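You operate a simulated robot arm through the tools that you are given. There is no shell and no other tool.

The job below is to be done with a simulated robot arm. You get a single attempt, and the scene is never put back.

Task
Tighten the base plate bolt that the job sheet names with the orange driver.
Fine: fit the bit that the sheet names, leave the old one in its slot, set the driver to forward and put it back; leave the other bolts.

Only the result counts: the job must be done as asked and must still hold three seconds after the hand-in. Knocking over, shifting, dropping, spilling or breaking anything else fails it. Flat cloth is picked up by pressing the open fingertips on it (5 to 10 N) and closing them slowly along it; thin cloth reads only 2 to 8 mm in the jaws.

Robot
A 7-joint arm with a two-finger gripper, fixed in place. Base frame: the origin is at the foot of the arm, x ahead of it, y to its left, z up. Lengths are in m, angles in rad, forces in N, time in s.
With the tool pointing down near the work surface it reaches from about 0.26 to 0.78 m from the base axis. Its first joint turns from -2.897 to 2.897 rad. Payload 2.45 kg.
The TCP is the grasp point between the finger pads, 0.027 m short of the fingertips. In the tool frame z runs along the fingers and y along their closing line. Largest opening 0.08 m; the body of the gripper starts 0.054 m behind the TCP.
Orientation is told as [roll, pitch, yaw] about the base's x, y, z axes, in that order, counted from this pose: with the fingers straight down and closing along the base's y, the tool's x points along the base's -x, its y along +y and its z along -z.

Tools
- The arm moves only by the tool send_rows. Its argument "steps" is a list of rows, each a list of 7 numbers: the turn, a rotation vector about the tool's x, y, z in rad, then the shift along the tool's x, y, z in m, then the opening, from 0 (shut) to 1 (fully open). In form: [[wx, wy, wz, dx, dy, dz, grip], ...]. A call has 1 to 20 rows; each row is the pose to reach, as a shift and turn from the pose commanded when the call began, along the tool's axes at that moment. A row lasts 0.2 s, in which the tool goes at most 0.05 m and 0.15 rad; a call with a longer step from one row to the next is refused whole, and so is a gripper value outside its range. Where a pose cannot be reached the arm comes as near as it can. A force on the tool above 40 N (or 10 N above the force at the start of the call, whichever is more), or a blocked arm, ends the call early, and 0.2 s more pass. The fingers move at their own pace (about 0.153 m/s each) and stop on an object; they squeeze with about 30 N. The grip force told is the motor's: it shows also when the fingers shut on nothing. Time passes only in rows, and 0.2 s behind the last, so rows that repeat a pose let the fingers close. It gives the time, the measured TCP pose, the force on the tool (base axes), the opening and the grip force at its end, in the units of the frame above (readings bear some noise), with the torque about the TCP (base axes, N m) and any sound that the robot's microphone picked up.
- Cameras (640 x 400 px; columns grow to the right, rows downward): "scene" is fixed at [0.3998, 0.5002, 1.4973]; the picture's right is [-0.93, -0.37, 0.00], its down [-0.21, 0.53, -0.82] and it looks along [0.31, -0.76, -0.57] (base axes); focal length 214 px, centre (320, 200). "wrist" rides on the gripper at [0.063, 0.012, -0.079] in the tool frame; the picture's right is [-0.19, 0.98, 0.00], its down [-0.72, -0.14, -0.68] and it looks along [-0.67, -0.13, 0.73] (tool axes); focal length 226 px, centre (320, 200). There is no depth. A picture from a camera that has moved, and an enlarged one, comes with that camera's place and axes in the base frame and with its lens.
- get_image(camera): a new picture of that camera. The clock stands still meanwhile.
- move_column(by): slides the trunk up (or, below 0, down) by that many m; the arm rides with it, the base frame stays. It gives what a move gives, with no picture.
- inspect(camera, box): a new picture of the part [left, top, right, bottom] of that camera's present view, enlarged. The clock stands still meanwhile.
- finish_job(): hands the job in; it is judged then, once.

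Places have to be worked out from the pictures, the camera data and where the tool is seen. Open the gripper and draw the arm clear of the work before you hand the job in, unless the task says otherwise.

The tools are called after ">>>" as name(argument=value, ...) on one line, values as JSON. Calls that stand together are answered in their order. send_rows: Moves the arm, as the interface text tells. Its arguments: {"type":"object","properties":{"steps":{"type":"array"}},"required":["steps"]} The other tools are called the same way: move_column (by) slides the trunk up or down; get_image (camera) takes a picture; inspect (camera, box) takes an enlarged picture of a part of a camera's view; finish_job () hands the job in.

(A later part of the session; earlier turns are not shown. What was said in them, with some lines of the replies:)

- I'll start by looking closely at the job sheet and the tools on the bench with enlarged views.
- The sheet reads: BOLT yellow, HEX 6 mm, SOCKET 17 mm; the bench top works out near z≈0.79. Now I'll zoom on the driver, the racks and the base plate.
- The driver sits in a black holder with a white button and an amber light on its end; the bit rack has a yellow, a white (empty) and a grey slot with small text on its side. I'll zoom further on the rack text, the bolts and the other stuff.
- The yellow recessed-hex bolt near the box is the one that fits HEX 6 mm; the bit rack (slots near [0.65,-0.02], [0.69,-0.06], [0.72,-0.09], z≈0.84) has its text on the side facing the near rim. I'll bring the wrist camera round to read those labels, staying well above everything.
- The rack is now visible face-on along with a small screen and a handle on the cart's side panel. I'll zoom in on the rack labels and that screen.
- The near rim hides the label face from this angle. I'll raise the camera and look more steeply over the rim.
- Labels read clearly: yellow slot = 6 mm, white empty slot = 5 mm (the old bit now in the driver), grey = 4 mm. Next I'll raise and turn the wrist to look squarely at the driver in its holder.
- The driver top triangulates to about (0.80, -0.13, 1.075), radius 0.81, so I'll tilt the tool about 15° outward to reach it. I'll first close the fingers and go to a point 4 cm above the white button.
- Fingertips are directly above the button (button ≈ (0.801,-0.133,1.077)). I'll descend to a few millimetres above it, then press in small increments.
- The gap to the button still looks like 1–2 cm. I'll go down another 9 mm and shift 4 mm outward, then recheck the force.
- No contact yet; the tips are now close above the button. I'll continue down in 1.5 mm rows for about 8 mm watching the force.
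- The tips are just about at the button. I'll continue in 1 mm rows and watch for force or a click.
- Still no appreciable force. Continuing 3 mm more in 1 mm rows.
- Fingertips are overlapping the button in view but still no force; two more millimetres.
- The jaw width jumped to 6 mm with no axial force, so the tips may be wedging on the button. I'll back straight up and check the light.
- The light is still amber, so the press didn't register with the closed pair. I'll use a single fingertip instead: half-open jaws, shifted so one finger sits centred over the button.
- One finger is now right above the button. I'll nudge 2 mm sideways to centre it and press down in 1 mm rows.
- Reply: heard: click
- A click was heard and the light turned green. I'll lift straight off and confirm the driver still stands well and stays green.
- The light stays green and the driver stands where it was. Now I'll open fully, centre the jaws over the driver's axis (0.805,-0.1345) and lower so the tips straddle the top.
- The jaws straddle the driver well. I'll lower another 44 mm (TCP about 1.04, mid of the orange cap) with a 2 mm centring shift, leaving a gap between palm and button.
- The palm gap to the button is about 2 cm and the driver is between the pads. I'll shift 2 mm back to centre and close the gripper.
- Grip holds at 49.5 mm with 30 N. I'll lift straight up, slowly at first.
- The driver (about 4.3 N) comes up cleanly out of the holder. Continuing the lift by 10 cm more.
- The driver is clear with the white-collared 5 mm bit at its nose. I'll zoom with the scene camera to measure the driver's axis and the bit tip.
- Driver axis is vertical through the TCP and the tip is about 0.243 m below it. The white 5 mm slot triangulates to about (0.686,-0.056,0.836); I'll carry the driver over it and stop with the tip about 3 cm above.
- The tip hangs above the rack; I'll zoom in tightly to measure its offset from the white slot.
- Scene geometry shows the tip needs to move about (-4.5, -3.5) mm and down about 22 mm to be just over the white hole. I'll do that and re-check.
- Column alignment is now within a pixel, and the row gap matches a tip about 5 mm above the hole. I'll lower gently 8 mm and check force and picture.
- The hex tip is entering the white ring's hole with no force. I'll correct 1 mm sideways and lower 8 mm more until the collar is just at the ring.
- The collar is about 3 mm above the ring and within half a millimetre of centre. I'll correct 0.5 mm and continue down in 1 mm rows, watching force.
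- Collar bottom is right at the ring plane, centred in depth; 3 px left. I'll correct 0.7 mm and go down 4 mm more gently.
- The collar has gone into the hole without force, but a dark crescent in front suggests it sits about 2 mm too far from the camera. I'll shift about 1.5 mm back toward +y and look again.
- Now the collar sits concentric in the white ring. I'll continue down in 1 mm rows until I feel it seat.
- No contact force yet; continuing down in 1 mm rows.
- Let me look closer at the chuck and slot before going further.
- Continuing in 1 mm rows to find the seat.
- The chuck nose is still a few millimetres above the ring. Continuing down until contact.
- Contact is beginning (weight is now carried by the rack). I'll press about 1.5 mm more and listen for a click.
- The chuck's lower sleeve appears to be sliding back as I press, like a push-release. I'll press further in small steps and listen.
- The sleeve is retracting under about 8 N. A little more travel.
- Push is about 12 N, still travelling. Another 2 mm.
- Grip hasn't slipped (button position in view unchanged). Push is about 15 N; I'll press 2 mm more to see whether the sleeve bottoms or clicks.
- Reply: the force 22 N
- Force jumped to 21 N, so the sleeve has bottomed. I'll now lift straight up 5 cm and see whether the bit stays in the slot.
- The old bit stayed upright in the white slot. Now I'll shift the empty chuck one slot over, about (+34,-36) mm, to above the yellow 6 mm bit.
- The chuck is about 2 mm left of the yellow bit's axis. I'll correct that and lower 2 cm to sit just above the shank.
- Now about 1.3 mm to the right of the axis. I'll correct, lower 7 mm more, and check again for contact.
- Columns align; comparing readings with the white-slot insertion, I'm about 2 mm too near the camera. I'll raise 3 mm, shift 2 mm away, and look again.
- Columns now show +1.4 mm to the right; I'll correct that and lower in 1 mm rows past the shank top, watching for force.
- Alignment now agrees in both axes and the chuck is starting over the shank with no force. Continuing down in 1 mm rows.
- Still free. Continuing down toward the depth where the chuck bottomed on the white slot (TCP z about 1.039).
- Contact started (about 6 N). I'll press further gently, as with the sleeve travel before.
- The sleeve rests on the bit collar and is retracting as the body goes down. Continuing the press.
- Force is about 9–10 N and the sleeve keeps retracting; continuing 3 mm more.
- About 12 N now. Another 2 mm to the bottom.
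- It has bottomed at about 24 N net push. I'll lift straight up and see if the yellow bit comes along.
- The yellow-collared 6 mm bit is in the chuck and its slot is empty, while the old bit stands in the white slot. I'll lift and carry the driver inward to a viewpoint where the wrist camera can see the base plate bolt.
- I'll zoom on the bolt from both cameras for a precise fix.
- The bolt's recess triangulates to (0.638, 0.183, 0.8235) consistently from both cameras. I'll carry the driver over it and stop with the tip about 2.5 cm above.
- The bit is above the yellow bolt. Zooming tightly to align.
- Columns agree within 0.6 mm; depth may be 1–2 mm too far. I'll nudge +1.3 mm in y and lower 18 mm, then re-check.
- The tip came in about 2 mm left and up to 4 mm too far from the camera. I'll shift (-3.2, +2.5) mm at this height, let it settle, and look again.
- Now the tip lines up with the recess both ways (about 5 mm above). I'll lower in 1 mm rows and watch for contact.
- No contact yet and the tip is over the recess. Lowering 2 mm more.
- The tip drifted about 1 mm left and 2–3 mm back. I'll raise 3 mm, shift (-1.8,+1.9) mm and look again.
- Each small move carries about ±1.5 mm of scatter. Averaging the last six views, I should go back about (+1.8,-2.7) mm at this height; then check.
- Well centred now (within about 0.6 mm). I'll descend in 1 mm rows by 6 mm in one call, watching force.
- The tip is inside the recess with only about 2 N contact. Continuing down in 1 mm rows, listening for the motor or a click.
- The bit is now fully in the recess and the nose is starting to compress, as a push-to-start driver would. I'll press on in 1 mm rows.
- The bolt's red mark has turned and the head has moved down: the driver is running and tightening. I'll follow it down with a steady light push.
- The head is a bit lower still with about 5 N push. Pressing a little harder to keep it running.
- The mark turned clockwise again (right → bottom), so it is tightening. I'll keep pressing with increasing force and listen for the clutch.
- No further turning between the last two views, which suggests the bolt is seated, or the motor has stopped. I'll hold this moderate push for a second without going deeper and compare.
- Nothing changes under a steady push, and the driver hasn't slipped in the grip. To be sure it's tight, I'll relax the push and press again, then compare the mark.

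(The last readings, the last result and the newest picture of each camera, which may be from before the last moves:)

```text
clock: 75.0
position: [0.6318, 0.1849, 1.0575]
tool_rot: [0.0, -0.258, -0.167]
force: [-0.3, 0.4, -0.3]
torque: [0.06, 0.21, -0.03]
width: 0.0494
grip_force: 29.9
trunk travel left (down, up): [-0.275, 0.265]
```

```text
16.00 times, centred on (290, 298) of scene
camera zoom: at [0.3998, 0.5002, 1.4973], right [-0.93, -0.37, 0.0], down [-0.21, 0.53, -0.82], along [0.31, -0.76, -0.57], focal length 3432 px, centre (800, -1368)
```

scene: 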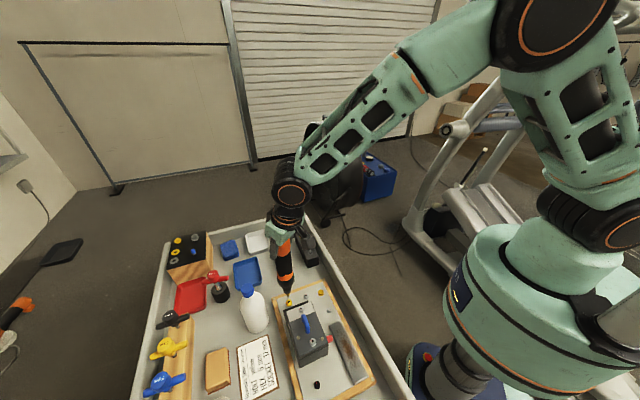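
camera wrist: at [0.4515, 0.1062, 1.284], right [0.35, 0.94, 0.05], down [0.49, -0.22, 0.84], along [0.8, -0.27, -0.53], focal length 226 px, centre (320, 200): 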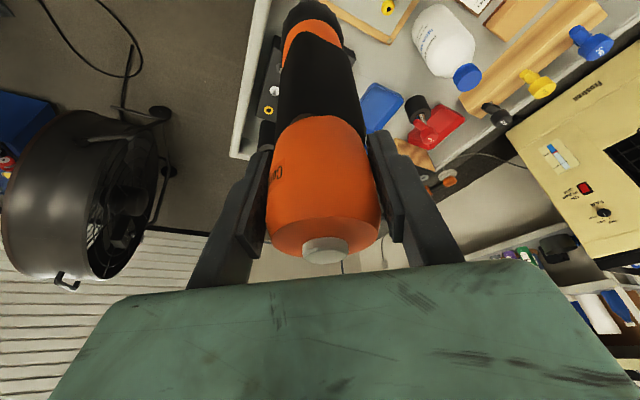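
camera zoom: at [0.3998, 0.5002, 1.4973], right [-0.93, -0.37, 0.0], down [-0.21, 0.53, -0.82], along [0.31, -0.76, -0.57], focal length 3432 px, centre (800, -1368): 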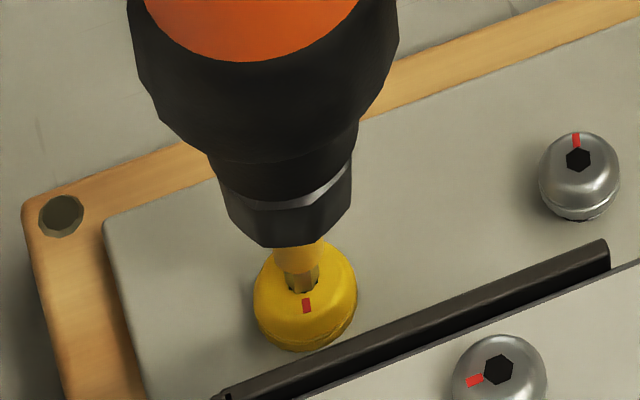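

Unloaded to about 4 N, bolt unchanged. Now pressing again to about 10 N and comparing.

>>> send_rows(steps=[[0, 0, 0, 0.0003, 0, 0.001, 0], [0, 0, 0, 0.0005, 0, 0.0019, 0], [0, 0, 0, 0.0008, 0, 0.0029, 0], [0, 0, 0, 0.001, 0, 0.0039, 0], [0, 0, 0, 0.0013, 0, 0.0048, 0], [0, 0, 0, 0.0013, 0, 0.0048, 0], [0, 0, 0, 0.0013, 0, 0.0048, 0], [0, 0, 0, 0.0013, 0, 0.0048, 0], [0, 0, 0, 0.0013, 0, 0.0048, 0]])

>>> inspect(camera="scene", box=[280, 288, 300, 308])

```text
clock: 77.0
position: [0.6327, 0.1828, 1.0527]
tool_rot: [-0.001, -0.262, -0.167]
force: [-0.8, -0.7, 4.5]
torque: [-0.26, 0.09, 0.03]
width: 0.0492
grip_force: 30.0
trunk travel left (down, up): [-0.275, 0.265]
```

```text
16.00 times, centred on (290, 298) of scene
camera zoom: at [0.3998, 0.5002, 1.4973], right [-0.93, -0.37, 0.0], down [-0.21, 0.53, -0.82], along [0.31, -0.76, -0.57], focal length 3432 px, centre (800, -1368)
```

zoom: 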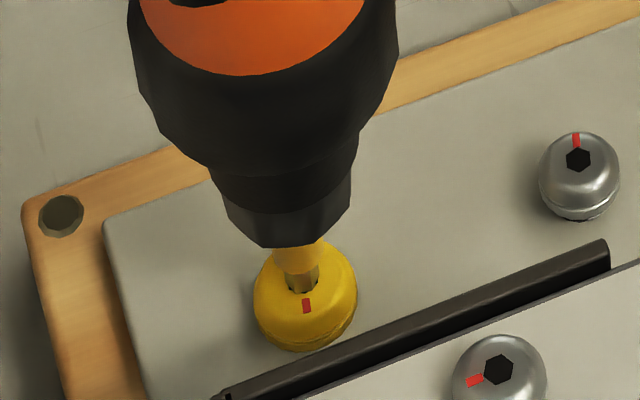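

The mark is unchanged after re-pressing. As a last check, I'll unload fully (bit still just in the recess) and then press again.

>>> send_rows(steps=[[0, 0, 0, -0.0008, 0, -0.0029, 0], [0, 0, 0, -0.0016, 0, -0.0058, 0], [0, 0, 0, -0.0023, 0, -0.0087, 0], [0, 0, 0, -0.0028, 0, -0.0106, 0], [0, 0, 0, -0.0028, 0, -0.0106, 0]])

>>> inspect(camera="scene", box=[280, 288, 300, 308])

```text
clock: 78.2
position: [0.6316, 0.1851, 1.0634]
tool_rot: [0.0, -0.26, -0.166]
force: [-0.2, 0.6, -4.2]
torque: [-0.01, -0.02, 0.01]
width: 0.0493
grip_force: 29.5
trunk travel left (down, up): [-0.275, 0.265]
```

```text
16.00 times, centred on (290, 298) of scene
camera zoom: at [0.3998, 0.5002, 1.4973], right [-0.93, -0.37, 0.0], down [-0.21, 0.53, -0.82], along [0.31, -0.76, -0.57], focal length 3432 px, centre (800, -1368)
```

zoom: 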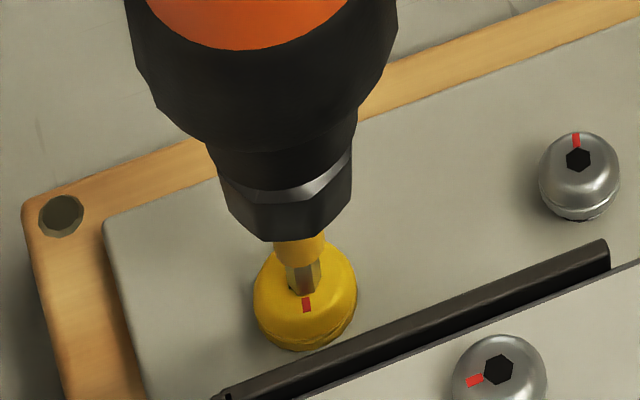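

Fully unloaded now. I'll lower again and watch for engagement and any further turning.

>>> send_rows(steps=[[0, 0, 0, 0.0003, 0, 0.001, 0], [0, 0, 0, 0.0005, 0, 0.0019, 0], [0, 0, 0, 0.0008, 0, 0.0029, 0], [0, 0, 0, 0.001, 0, 0.0039, 0], [0, 0, 0, 0.0013, 0, 0.0048, 0], [0, 0, 0, 0.0016, 0, 0.0058, 0], [0, 0, 0, 0.0018, 0, 0.0068, 0], [0, 0, 0, 0.0018, 0, 0.0068, 0]])

>>> inspect(camera="scene", box=[280, 288, 300, 308])

```text
clock: 80.0
position: [0.6321, 0.183, 1.0575]
tool_rot: [0.0, -0.263, -0.166]
force: [-0.7, 2.5, 0.7]
torque: [0.63, 0.13, 0.01]
width: 0.0496
grip_force: 29.9
trunk travel left (down, up): [-0.275, 0.265]
```

```text
16.00 times, centred on (290, 298) of scene
camera zoom: at [0.3998, 0.5002, 1.4973], right [-0.93, -0.37, 0.0], down [-0.21, 0.53, -0.82], along [0.31, -0.76, -0.57], focal length 3432 px, centre (800, -1368)
```

zoom: 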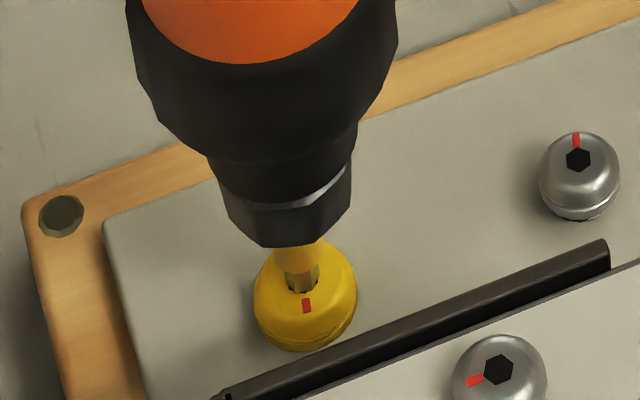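

Re-engaged with about 5 N; pressing another 5 mm with a hold.

>>> send_rows(steps=[[0, 0, 0, 0.0003, 0, 0.001, 0], [0, 0, 0, 0.0005, 0, 0.0019, 0], [0, 0, 0, 0.0008, 0, 0.0029, 0], [0, 0, 0, 0.001, 0, 0.0039, 0], [0, 0, 0, 0.0013, 0, 0.0048, 0], [0, 0, 0, 0.0016, 0, 0.0058, 0], [0, 0, 0, 0.0018, 0, 0.0068, 0], [0, 0, 0, 0.0018, 0, 0.0068, 0], [0, 0, 0, 0.0018, 0, 0.0068, 0]])

>>> inspect(camera="scene", box=[280, 288, 300, 308])

```text
clock: 82.0
position: [0.6303, 0.1832, 1.0503]
tool_rot: [0.001, -0.261, -0.167]
force: [2.5, 1.0, 5.9]
torque: [0.22, -0.72, -0.01]
width: 0.0495
grip_force: 30.0
trunk travel left (down, up): [-0.275, 0.265]
```

```text
16.00 times, centred on (290, 298) of scene
camera zoom: at [0.3998, 0.5002, 1.4973], right [-0.93, -0.37, 0.0], down [-0.21, 0.53, -0.82], along [0.31, -0.76, -0.57], focal length 3432 px, centre (800, -1368)
```

zoom: 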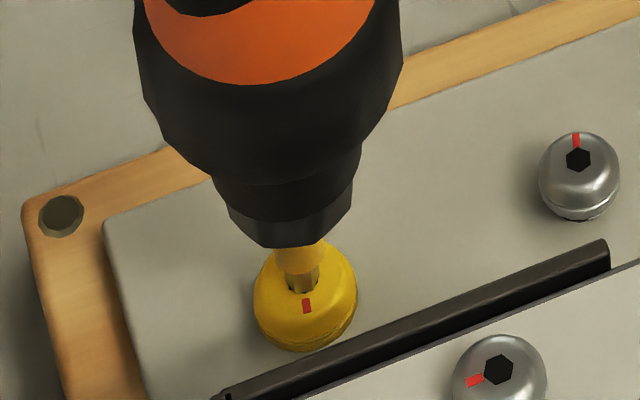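

The bolt holds the same angle and depth through three pressings, so it's seated tight. I'll lift straight off and inspect the bolt and the bit.

>>> send_rows(steps=[[0, 0, 0, -0.0016, 0, -0.0058, 0], [0, 0, 0, -0.0031, 0, -0.0116, 0], [0, 0, 0, -0.0052, 0, -0.0193, 0], [0, 0, 0, -0.0078, 0, -0.029, 0], [0, 0, 0, -0.0117, 0, -0.0435, 0], [0, 0, 0, -0.0169, 0, -0.0628, 0], [0, 0, 0, -0.0221, 0, -0.0821, 0]])

>>> inspect(camera="scene", box=[265, 265, 325, 325])

>>> inspect(camera="scene", box=[280, 292, 300, 312])

```text
clock: 83.6
position: [0.6305, 0.1838, 1.1352]
tool_rot: [0.0, -0.262, -0.166]
force: [0.4, -0.1, -3.7]
torque: [-0.03, 0.03, -0.01]
width: 0.0497
grip_force: 30.0
trunk travel left (down, up): [-0.275, 0.265]
```

```text
6.67 times, centred on (295, 295) of scene
camera zoom: at [0.3998, 0.5002, 1.4973], right [-0.93, -0.37, 0.0], down [-0.21, 0.53, -0.82], along [0.31, -0.76, -0.57], focal length 1430 px, centre (487, -433)
```

zoom: 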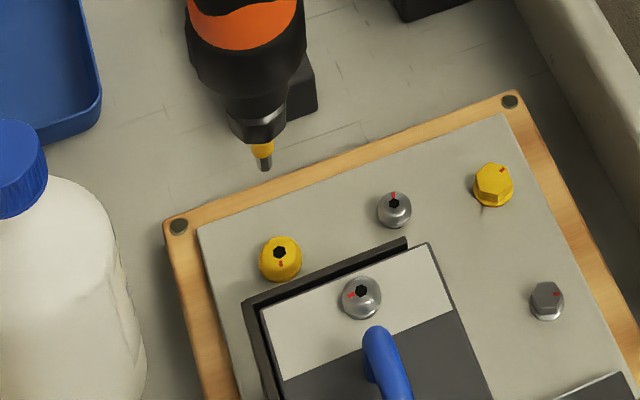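

```text
16.00 times, centred on (290, 302) of scene
camera zoom: at [0.3998, 0.5002, 1.4973], right [-0.93, -0.37, 0.0], down [-0.21, 0.53, -0.82], along [0.31, -0.76, -0.57], focal length 3432 px, centre (800, -1432)
```

zoom: 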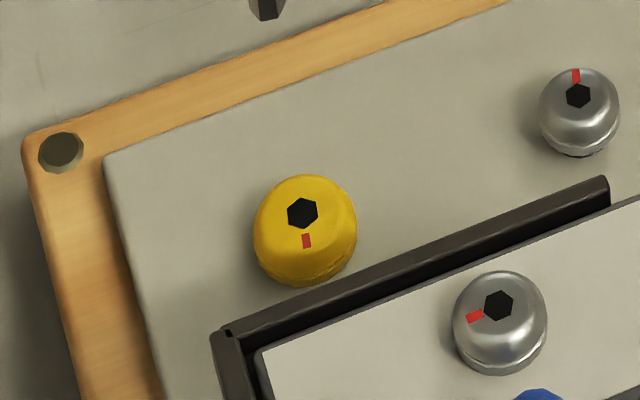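

The yellow bolt is now down flush with its head lower by about 6 mm, no other bolt touched, and the 6 mm bit is still in the chuck. I'll carry the driver back high over the bench to above its holder.

>>> send_rows(steps=[[0, 0, 0, -0.011, 0, -0.041, 0], [0, 0, 0, -0.0221, 0, -0.0821, 0], [0, 0, 0, -0.0459, -0.0316, -0.0757, 0], [0, 0, 0, -0.0697, -0.0631, -0.0693, 0], [0, 0, 0, -0.0935, -0.0947, -0.0629, 0], [0, 0, 0, -0.1173, -0.1263, -0.0565, 0], [0, 0, 0, -0.1412, -0.1578, -0.0501, 0], [0, 0, 0, -0.165, -0.1894, -0.0437, 0], [0, 0, 0, -0.1888, -0.221, -0.0373, 0], [0, 0, 0, -0.2126, -0.2525, -0.0309, 0], [0, 0, 0, -0.2364, -0.2841, -0.0245, 0], [0, 0, 0, -0.2364, -0.2841, -0.0245, 0]])

>>> inspect(camera="scene", box=[260, 130, 330, 250])

>>> get_image(camera="wrist")

```text
clock: 86.2
position: [0.8003, -0.1361, 1.2204]
tool_rot: [0.001, -0.262, -0.167]
force: [-0.7, 0.9, -5.3]
torque: [0.01, 0.01, -0.04]
width: 0.0493
grip_force: 30.3
trunk travel left (down, up): [-0.275, 0.265]
```

```text
3.33 times, centred on (295, 190) of scene
camera zoom: at [0.3998, 0.5002, 1.4973], right [-0.93, -0.37, 0.0], down [-0.21, 0.53, -0.82], along [0.31, -0.76, -0.57], focal length 715 px, centre (403, 233)
```

zoom: 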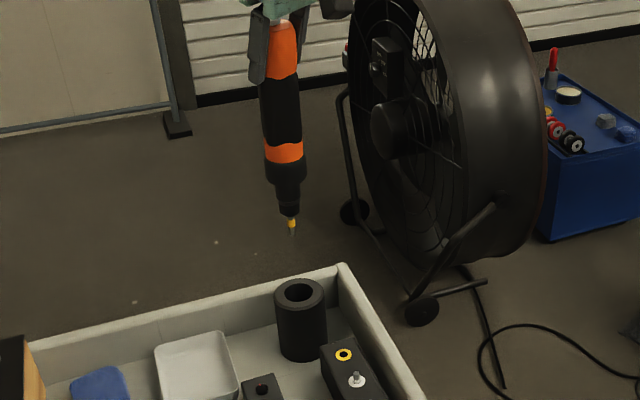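

```text
taken
camera wrist: at [0.7216, -0.1102, 1.2801], right [0.35, 0.94, 0.05], down [0.49, -0.22, 0.84], along [0.8, -0.27, -0.53], focal length 226 px, centre (320, 200)
```

wrist: 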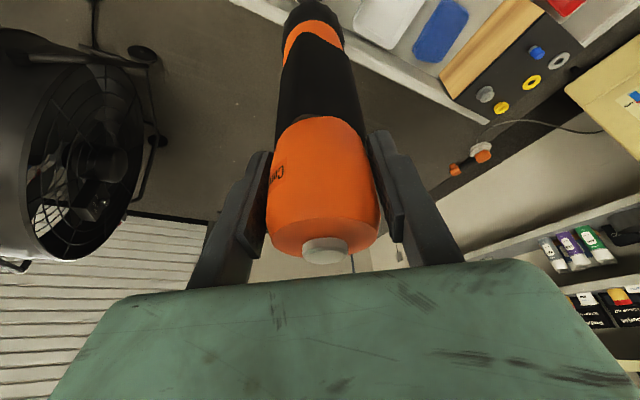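

The nose is right above the holder's hole by columns. I'll lower to just above the rim and check.

>>> send_rows(steps=[[0, 0, 0, 0.0073, 0, 0.027, 0], [0, 0, 0, 0.0145, 0, 0.0541, 0], [0, 0, 0, 0.0218, 0, 0.0811, 0], [0, 0, 0, 0.0218, 0, 0.0811, 0]])

>>> inspect(camera="scene", box=[270, 190, 310, 240])

```text
clock: 87.2
position: [0.8037, -0.1333, 1.1376]
tool_rot: [-0.001, -0.261, -0.166]
force: [0.8, 0.8, -5.0]
torque: [-0.01, 0.0, 0.0]
width: 0.0493
grip_force: 30.4
trunk travel left (down, up): [-0.275, 0.265]
```

```text
8.00 times, centred on (290, 215) of scene
camera zoom: at [0.3998, 0.5002, 1.4973], right [-0.93, -0.37, 0.0], down [-0.21, 0.53, -0.82], along [0.31, -0.76, -0.57], focal length 1716 px, centre (560, 80)
```

zoom: 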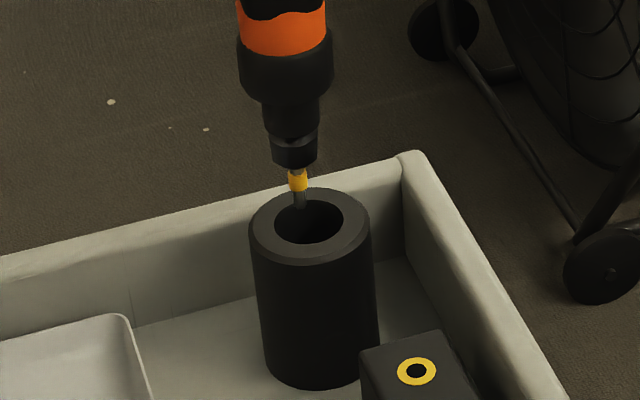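

The tip is over the hole but about 4 mm left of centre. I'll correct that and lower 4 cm into the holder.

>>> send_rows(steps=[[0, 0, 0, 0.0033, -0.0021, -0.0009, 0], [0, 0, 0, 0.0059, -0.0021, 0.0088, 0], [0, 0, 0, 0.0085, -0.0021, 0.0184, 0], [0, 0, 0, 0.0111, -0.0021, 0.0281, 0], [0, 0, 0, 0.0137, -0.0021, 0.0377, 0], [0, 0, 0, 0.0137, -0.0021, 0.0377, 0]])

>>> inspect(camera="scene", box=[270, 190, 310, 240])

```text
clock: 88.6
position: [0.8005, -0.1349, 1.0957]
tool_rot: [-0.002, -0.261, -0.165]
force: [0.3, -0.5, -5.4]
torque: [-0.02, 0.02, 0.01]
width: 0.0492
grip_force: 29.9
trunk travel left (down, up): [-0.275, 0.265]
```

```text
8.00 times, centred on (290, 215) of scene
camera zoom: at [0.3998, 0.5002, 1.4973], right [-0.93, -0.37, 0.0], down [-0.21, 0.53, -0.82], along [0.31, -0.76, -0.57], focal length 1716 px, centre (560, 80)
```

zoom: 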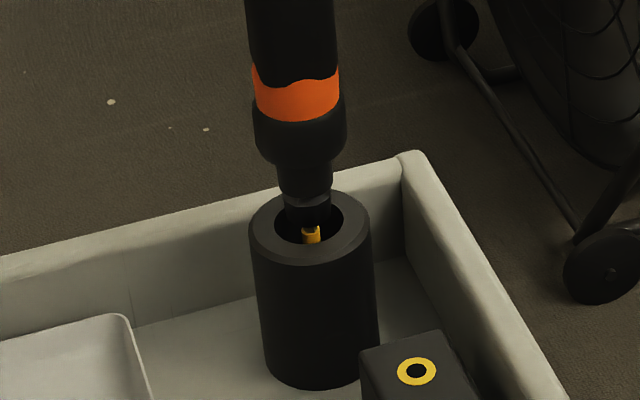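

It's entering centred left-right but about 3–4 mm toward the back. I'll shift 3 mm and continue down 3 cm.

>>> send_rows(steps=[[0, 0, 0, 0.0015, 0.0026, -0.0004, 0], [0, 0, 0, 0.0041, 0.0026, 0.0093, 0], [0, 0, 0, 0.0067, 0.0026, 0.0189, 0], [0, 0, 0, 0.0093, 0.0026, 0.0286, 0], [0, 0, 0, 0.0093, 0.0026, 0.0286, 0]])

>>> inspect(camera="scene", box=[270, 190, 310, 240])

```text
clock: 89.8
position: [0.7993, -0.1341, 1.0663]
tool_rot: [0.003, -0.261, -0.164]
force: [0.8, 0.1, -4.3]
torque: [-0.12, -0.06, 0.0]
width: 0.0491
grip_force: 29.6
trunk travel left (down, up): [-0.275, 0.265]
```

```text
8.00 times, centred on (290, 215) of scene
camera zoom: at [0.3998, 0.5002, 1.4973], right [-0.93, -0.37, 0.0], down [-0.21, 0.53, -0.82], along [0.31, -0.76, -0.57], focal length 1716 px, centre (560, 80)
```

zoom: 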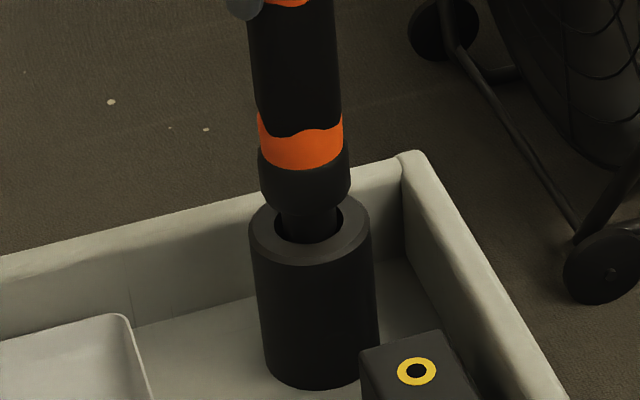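

Neck is centred in the hole. Lowering the remaining 2.5 cm, slowing at the end to feel the rest contact.

>>> send_rows(steps=[[0, 0, 0, 0.0016, 0, 0.0058, 0], [0, 0, 0, 0.0031, 0, 0.0116, 0], [0, 0, 0, 0.0047, 0, 0.0174, 0], [0, 0, 0, 0.0052, 0, 0.0193, 0], [0, 0, 0, 0.0057, 0, 0.0212, 0], [0, 0, 0, 0.0057, 0, 0.0212, 0]])

>>> inspect(camera="scene", box=[270, 190, 310, 240])

```text
clock: 91.2
position: [0.7985, -0.132, 1.0433]
tool_rot: [0.0, -0.263, -0.167]
force: [1.6, -4.8, -3.8]
torque: [-0.63, -0.23, -0.02]
width: 0.0494
grip_force: 30.3
trunk travel left (down, up): [-0.275, 0.265]
```

```text
8.00 times, centred on (290, 215) of scene
camera zoom: at [0.3998, 0.5002, 1.4973], right [-0.93, -0.37, 0.0], down [-0.21, 0.53, -0.82], along [0.31, -0.76, -0.57], focal length 1716 px, centre (560, 80)
```

zoom: 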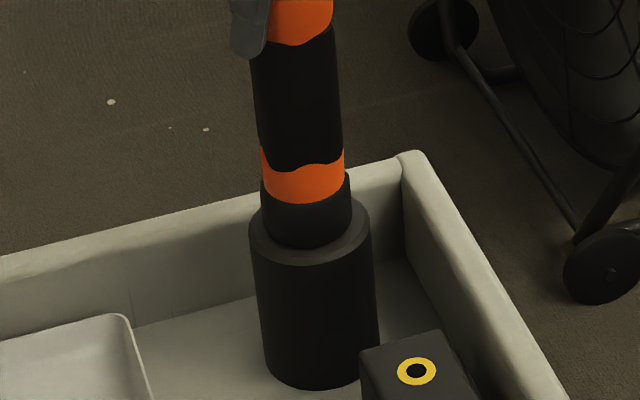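

A side force of about 5 N shows the neck is leaning on the hole's wall. I'll relieve it by shifting (+1,-2.5) mm before the final few millimetres.

>>> send_rows(steps=[[0, 0, 0, -0.0007, -0.0012, 0.0002, 0], [0, 0, 0, -0.0014, -0.0023, 0.0004, 0], [0, 0, 0, -0.0014, -0.0023, 0.0004, 0]])

>>> inspect(camera="scene", box=[275, 200, 305, 235])

```text
clock: 92.0
position: [0.7995, -0.1338, 1.0426]
tool_rot: [0.001, -0.26, -0.166]
force: [-0.5, -0.1, -4.2]
torque: [-0.01, -0.01, 0.02]
width: 0.0492
grip_force: 30.0
trunk travel left (down, up): [-0.275, 0.265]
```

```text
11.43 times, centred on (290, 218) of scene
camera zoom: at [0.3998, 0.5002, 1.4973], right [-0.93, -0.37, 0.0], down [-0.21, 0.53, -0.82], along [0.31, -0.76, -0.57], focal length 2451 px, centre (663, 0)
```

zoom: 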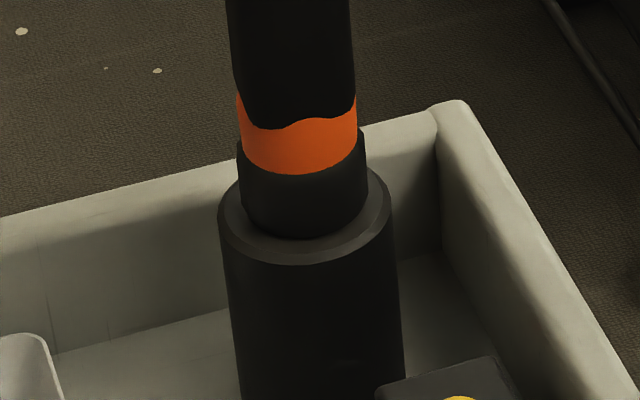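

Side force is gone. Now lowering the last millimetres until the holder takes the weight.

>>> send_rows(steps=[[0, 0, 0, 0.0003, 0, 0.001, 0], [0, 0, 0, 0.0005, 0, 0.0019, 0], [0, 0, 0, 0.0008, 0, 0.0029, 0], [0, 0, 0, 0.0008, 0, 0.0029, 0]])

>>> inspect(camera="scene", box=[275, 200, 305, 235])

```text
clock: 93.0
position: [0.8, -0.1329, 1.0412]
tool_rot: [0.0, -0.263, -0.167]
force: [0.2, 0.6, -1.1]
torque: [-0.03, 0.15, -0.04]
width: 0.0492
grip_force: 29.6
trunk travel left (down, up): [-0.275, 0.265]
```

```text
11.43 times, centred on (290, 218) of scene
camera zoom: at [0.3998, 0.5002, 1.4973], right [-0.93, -0.37, 0.0], down [-0.21, 0.53, -0.82], along [0.31, -0.76, -0.57], focal length 2451 px, centre (663, 0)
```

zoom: 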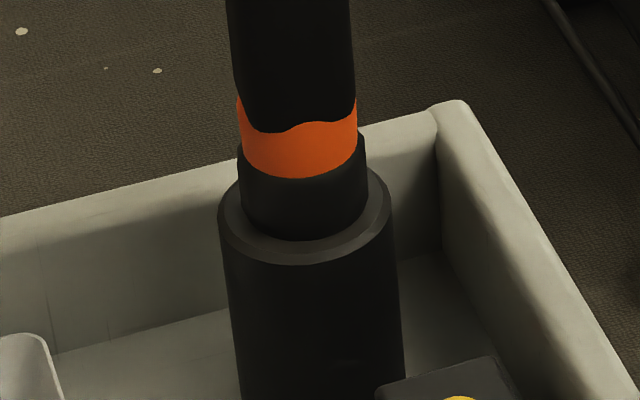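

The holder now carries most of the weight. One more millimetre, then check.

>>> send_rows(steps=[[0, 0, 0, 0.0002, 0, 0.0007, 0], [0, 0, 0, 0.0003, 0, 0.0012, 0], [0, 0, 0, 0.0003, 0, 0.0012, 0]])

```text
clock: 93.8
position: [0.7994, -0.1333, 1.041]
tool_rot: [0.0, -0.262, -0.166]
force: [0.2, -0.1, 6.6]
torque: [-0.16, 0.19, -0.01]
width: 0.0494
grip_force: 30.3
trunk travel left (down, up): [-0.275, 0.265]
```

It's seated firmly on the rim. I'll ease off about 0.8 mm and open the gripper slowly.

>>> send_rows(steps=[[0, 0, 0, -0.0002, 0, -0.0008, 0], [0, 0, 0, -0.0002, 0, -0.0008, 0.63], [0, 0, 0, -0.0002, 0, -0.0008, 0.7], [0, 0, 0, -0.0002, 0, -0.0008, 0.85], [0, 0, 0, -0.0002, 0, -0.0008, 1], [0, 0, 0, -0.0002, 0, -0.0008, 1]])

>>> get_image(camera="wrist")

>>> inspect(camera="scene", box=[260, 160, 320, 240])

```text
clock: 95.2
position: [0.798, -0.1341, 1.0399]
tool_rot: [0.001, -0.263, -0.167]
force: [-0.6, 0.1, -0.5]
torque: [0.0, 0.0, -0.01]
width: 0.0801
grip_force: 0.1
trunk travel left (down, up): [-0.275, 0.265]
```

```text
taken
camera wrist: at [0.7208, -0.1086, 1.1007], right [0.35, 0.94, 0.05], down [0.49, -0.22, 0.84], along [0.8, -0.27, -0.53], focal length 226 px, centre (320, 200)
```

wrist: 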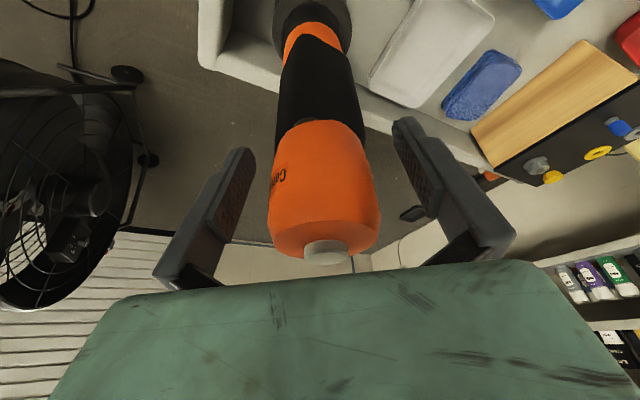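

```text
5.00 times, centred on (290, 200) of scene
camera zoom: at [0.3998, 0.5002, 1.4973], right [-0.93, -0.37, 0.0], down [-0.21, 0.53, -0.82], along [0.31, -0.76, -0.57], focal length 1072 px, centre (470, 200)
```

zoom: 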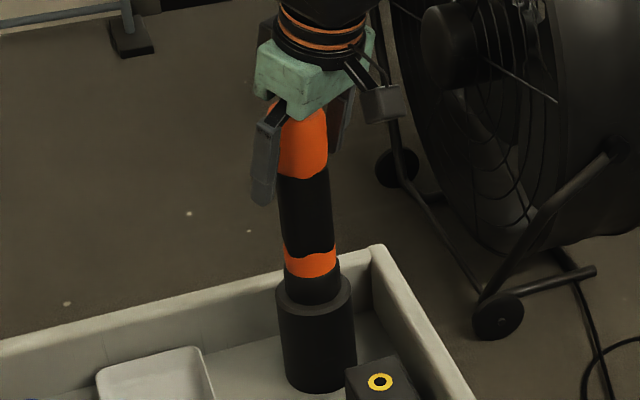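

The driver stands free in its holder between the open fingers. I'll raise straight up to clear it, then check the light.

>>> send_rows(steps=[[0, 0, 0, -0.0052, 0, -0.0193, 1], [0, 0, 0, -0.0104, 0, -0.0386, 1], [0, 0, 0, -0.0156, 0, -0.0579, 1], [0, 0, 0, -0.0208, 0, -0.0773, 1], [0, 0, 0, -0.026, 0, -0.0966, 1], [0, 0, 0, -0.0312, 0, -0.1159, 1], [0, 0, 0, -0.0364, 0, -0.1352, 1]])

>>> get_image(camera="wrist")

>>> inspect(camera="scene", box=[260, 160, 330, 260])

```text
clock: 96.8
position: [0.8, -0.1358, 1.1826]
tool_rot: [-0.001, -0.262, -0.167]
force: [0.0, -0.3, -0.7]
torque: [0.03, 0.0, -0.03]
width: 0.08
grip_force: 0.1
trunk travel left (down, up): [-0.275, 0.265]
```

```text
taken
camera wrist: at [0.7216, -0.1097, 1.2422], right [0.35, 0.94, 0.05], down [0.49, -0.22, 0.84], along [0.8, -0.27, -0.53], focal length 226 px, centre (320, 200)
```

wrist: 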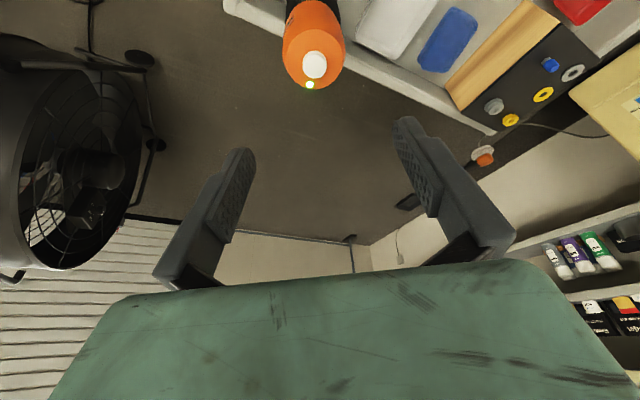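

```text
4.00 times, centred on (295, 210) of scene
camera zoom: at [0.3998, 0.5002, 1.4973], right [-0.93, -0.37, 0.0], down [-0.21, 0.53, -0.82], along [0.31, -0.76, -0.57], focal length 858 px, centre (420, 160)
```

zoom: 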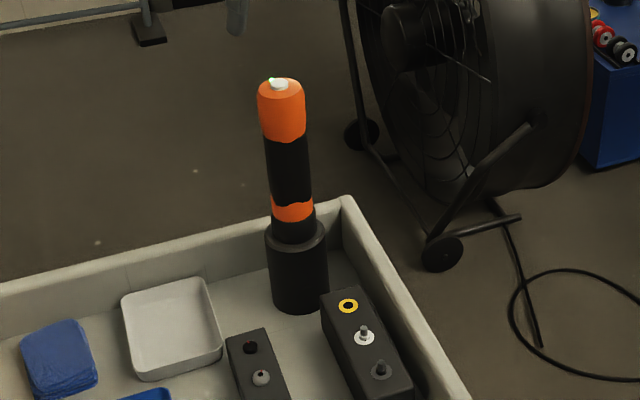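

The light is green, the driver is back in the holder, and the racks look right. I'll draw the arm back and bring the wrist camera round to double-check the bolt.

>>> send_rows(steps=[[0, 0.033, 0, 0.0345, 0.0147, -0.0179, 1], [0, 0.066, 0, 0.069, 0.0294, -0.0359, 1], [0, 0.098, 0, 0.1034, 0.044, -0.0538, 1], [0, 0.131, 0, 0.1379, 0.0587, -0.0718, 1], [0, 0.164, 0, 0.1724, 0.0734, -0.0897, 1], [0, 0.197, 0, 0.2069, 0.0881, -0.1076, 1], [0, 0.229, 0, 0.2413, 0.1027, -0.1256, 1], [0, 0.262, 0, 0.2758, 0.1174, -0.1435, 1], [0, 0.262, 0, 0.2758, 0.1174, -0.1435, 1]])

>>> get_image(camera="wrist")

>>> get_image(camera="scene")

```text
clock: 98.8
position: [0.5171, 0.0312, 1.2476]
tool_rot: [0.0, 0.003, -0.164]
force: [-0.5, -0.9, -0.7]
torque: [-0.01, 0.03, -0.02]
width: 0.0803
grip_force: 0.1
trunk travel left (down, up): [-0.275, 0.265]
```

```text
taken
camera wrist: at [0.4571, 0.0541, 1.3284], right [0.35, 0.94, 0.0], down [0.69, -0.26, 0.68], along [0.64, -0.24, -0.73], focal length 226 px, centre (320, 200)
```

wrist: 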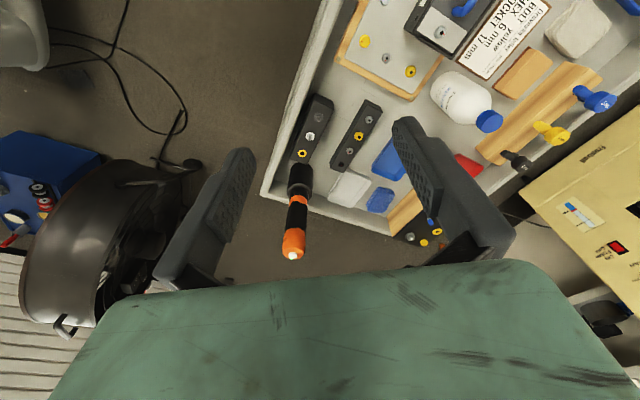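

```text
taken
```

scene: 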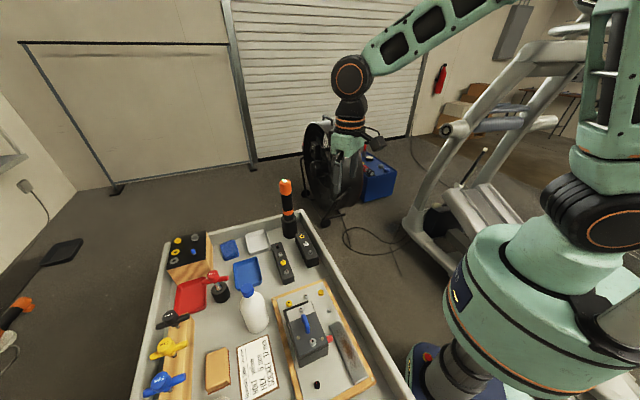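

Everything on the bench looks in place. I'll zoom on the bolts, the racks and the driver from here.

>>> inspect(camera="wrist", box=[345, 25, 425, 95])

>>> inspect(camera="wrist", box=[280, 90, 400, 180])

>>> inspect(camera="scene", box=[275, 285, 335, 325])

>>> inspect(camera="wrist", box=[270, 150, 330, 270])

```text
5.71 times, centred on (385, 60) of wrist
camera zoom: at [0.4571, 0.0541, 1.3284], right [0.35, 0.94, 0.0], down [0.69, -0.26, 0.68], along [0.64, -0.24, -0.73], focal length 1292 px, centre (-51, 1000)
```

zoom: 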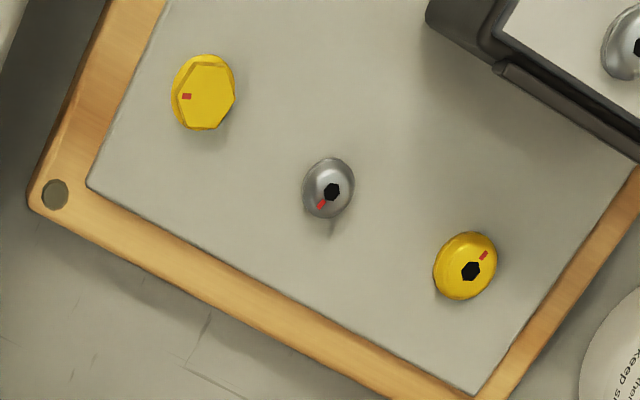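

```text
4.44 times, centred on (340, 135) of wrist
camera zoom: at [0.4571, 0.0541, 1.3284], right [0.35, 0.94, 0.0], down [0.69, -0.26, 0.68], along [0.64, -0.24, -0.73], focal length 1005 px, centre (231, 489)
```

zoom: 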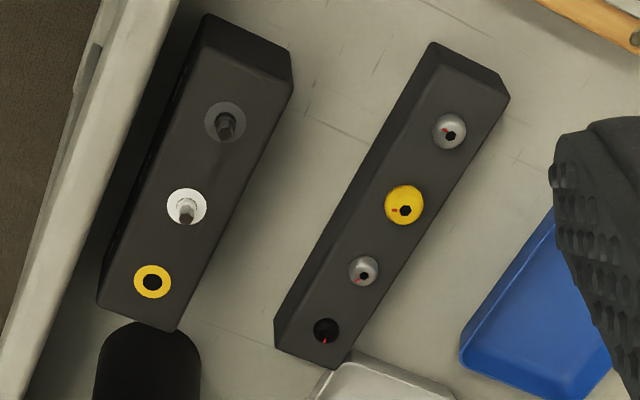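

```text
10.00 times, centred on (305, 305) of scene
camera zoom: at [0.3998, 0.5002, 1.4973], right [-0.93, -0.37, 0.0], down [-0.21, 0.53, -0.82], along [0.31, -0.76, -0.57], focal length 2145 px, centre (470, -850)
```

zoom: 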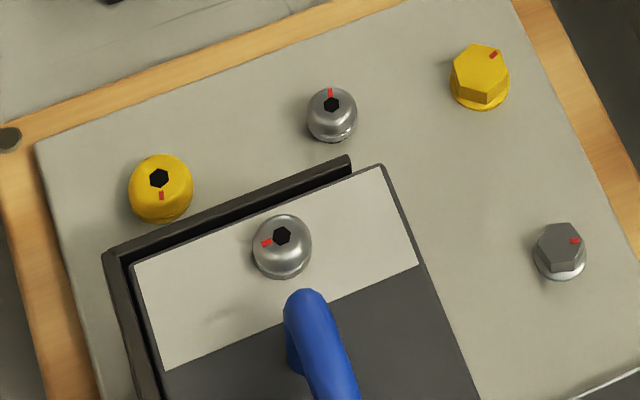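

```text
3.33 times, centred on (300, 210) of wrist
camera zoom: at [0.4571, 0.0541, 1.3284], right [0.35, 0.94, 0.0], down [0.69, -0.26, 0.68], along [0.64, -0.24, -0.73], focal length 754 px, centre (387, 167)
```

zoom: 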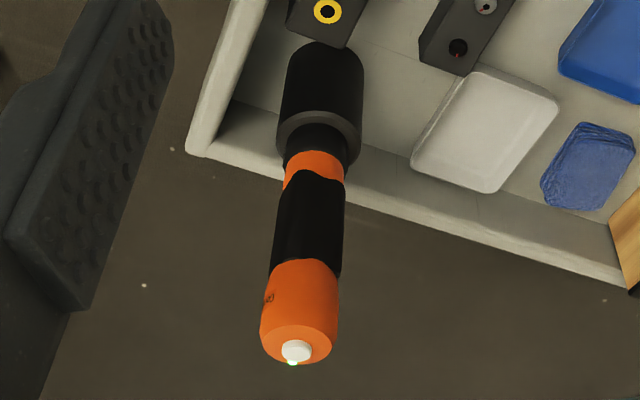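

The yellow recessed bolt sits flush on the plate with its mark turned. The other bolts are unchanged, the 5 mm bit stands in its white slot, and the driver is in its holder with the 6 mm bit and the green light on. The gripper is open and clear, so I'm handing in.

>>> finish_job()

```text
The job is handed in.
```

I tightened the yellow recessed-hex bolt on the base plate with the orange driver and handed the job in. No verdict came back.

- **Bolt:** I took "BOLT yellow, HEX 6 mm" to mean the recessed yellow bolt, not the yellow hex-head one. It turned clockwise, dropped about 6 mm and looks flush with the plate. Pressing twice more (up to about 11 N) did not turn it further. I heard no clutch click, so I'm judging it tight from that and not from a torque reading.
- **Bit:** The 6 mm bit is in the driver. The old 5 mm bit stands upright in its own slot.
- **Direction:** I pressed the button on the driver once. It clicked and the light changed from amber to green, which I read as forward. The clockwise turn agrees with that, and the light was still green at the end.
- **Driver and surroundings:** The driver is back in its holder. In the final pictures the other bolts and the rest of the bench looked unchanged. The gripper is open and the arm is clear.
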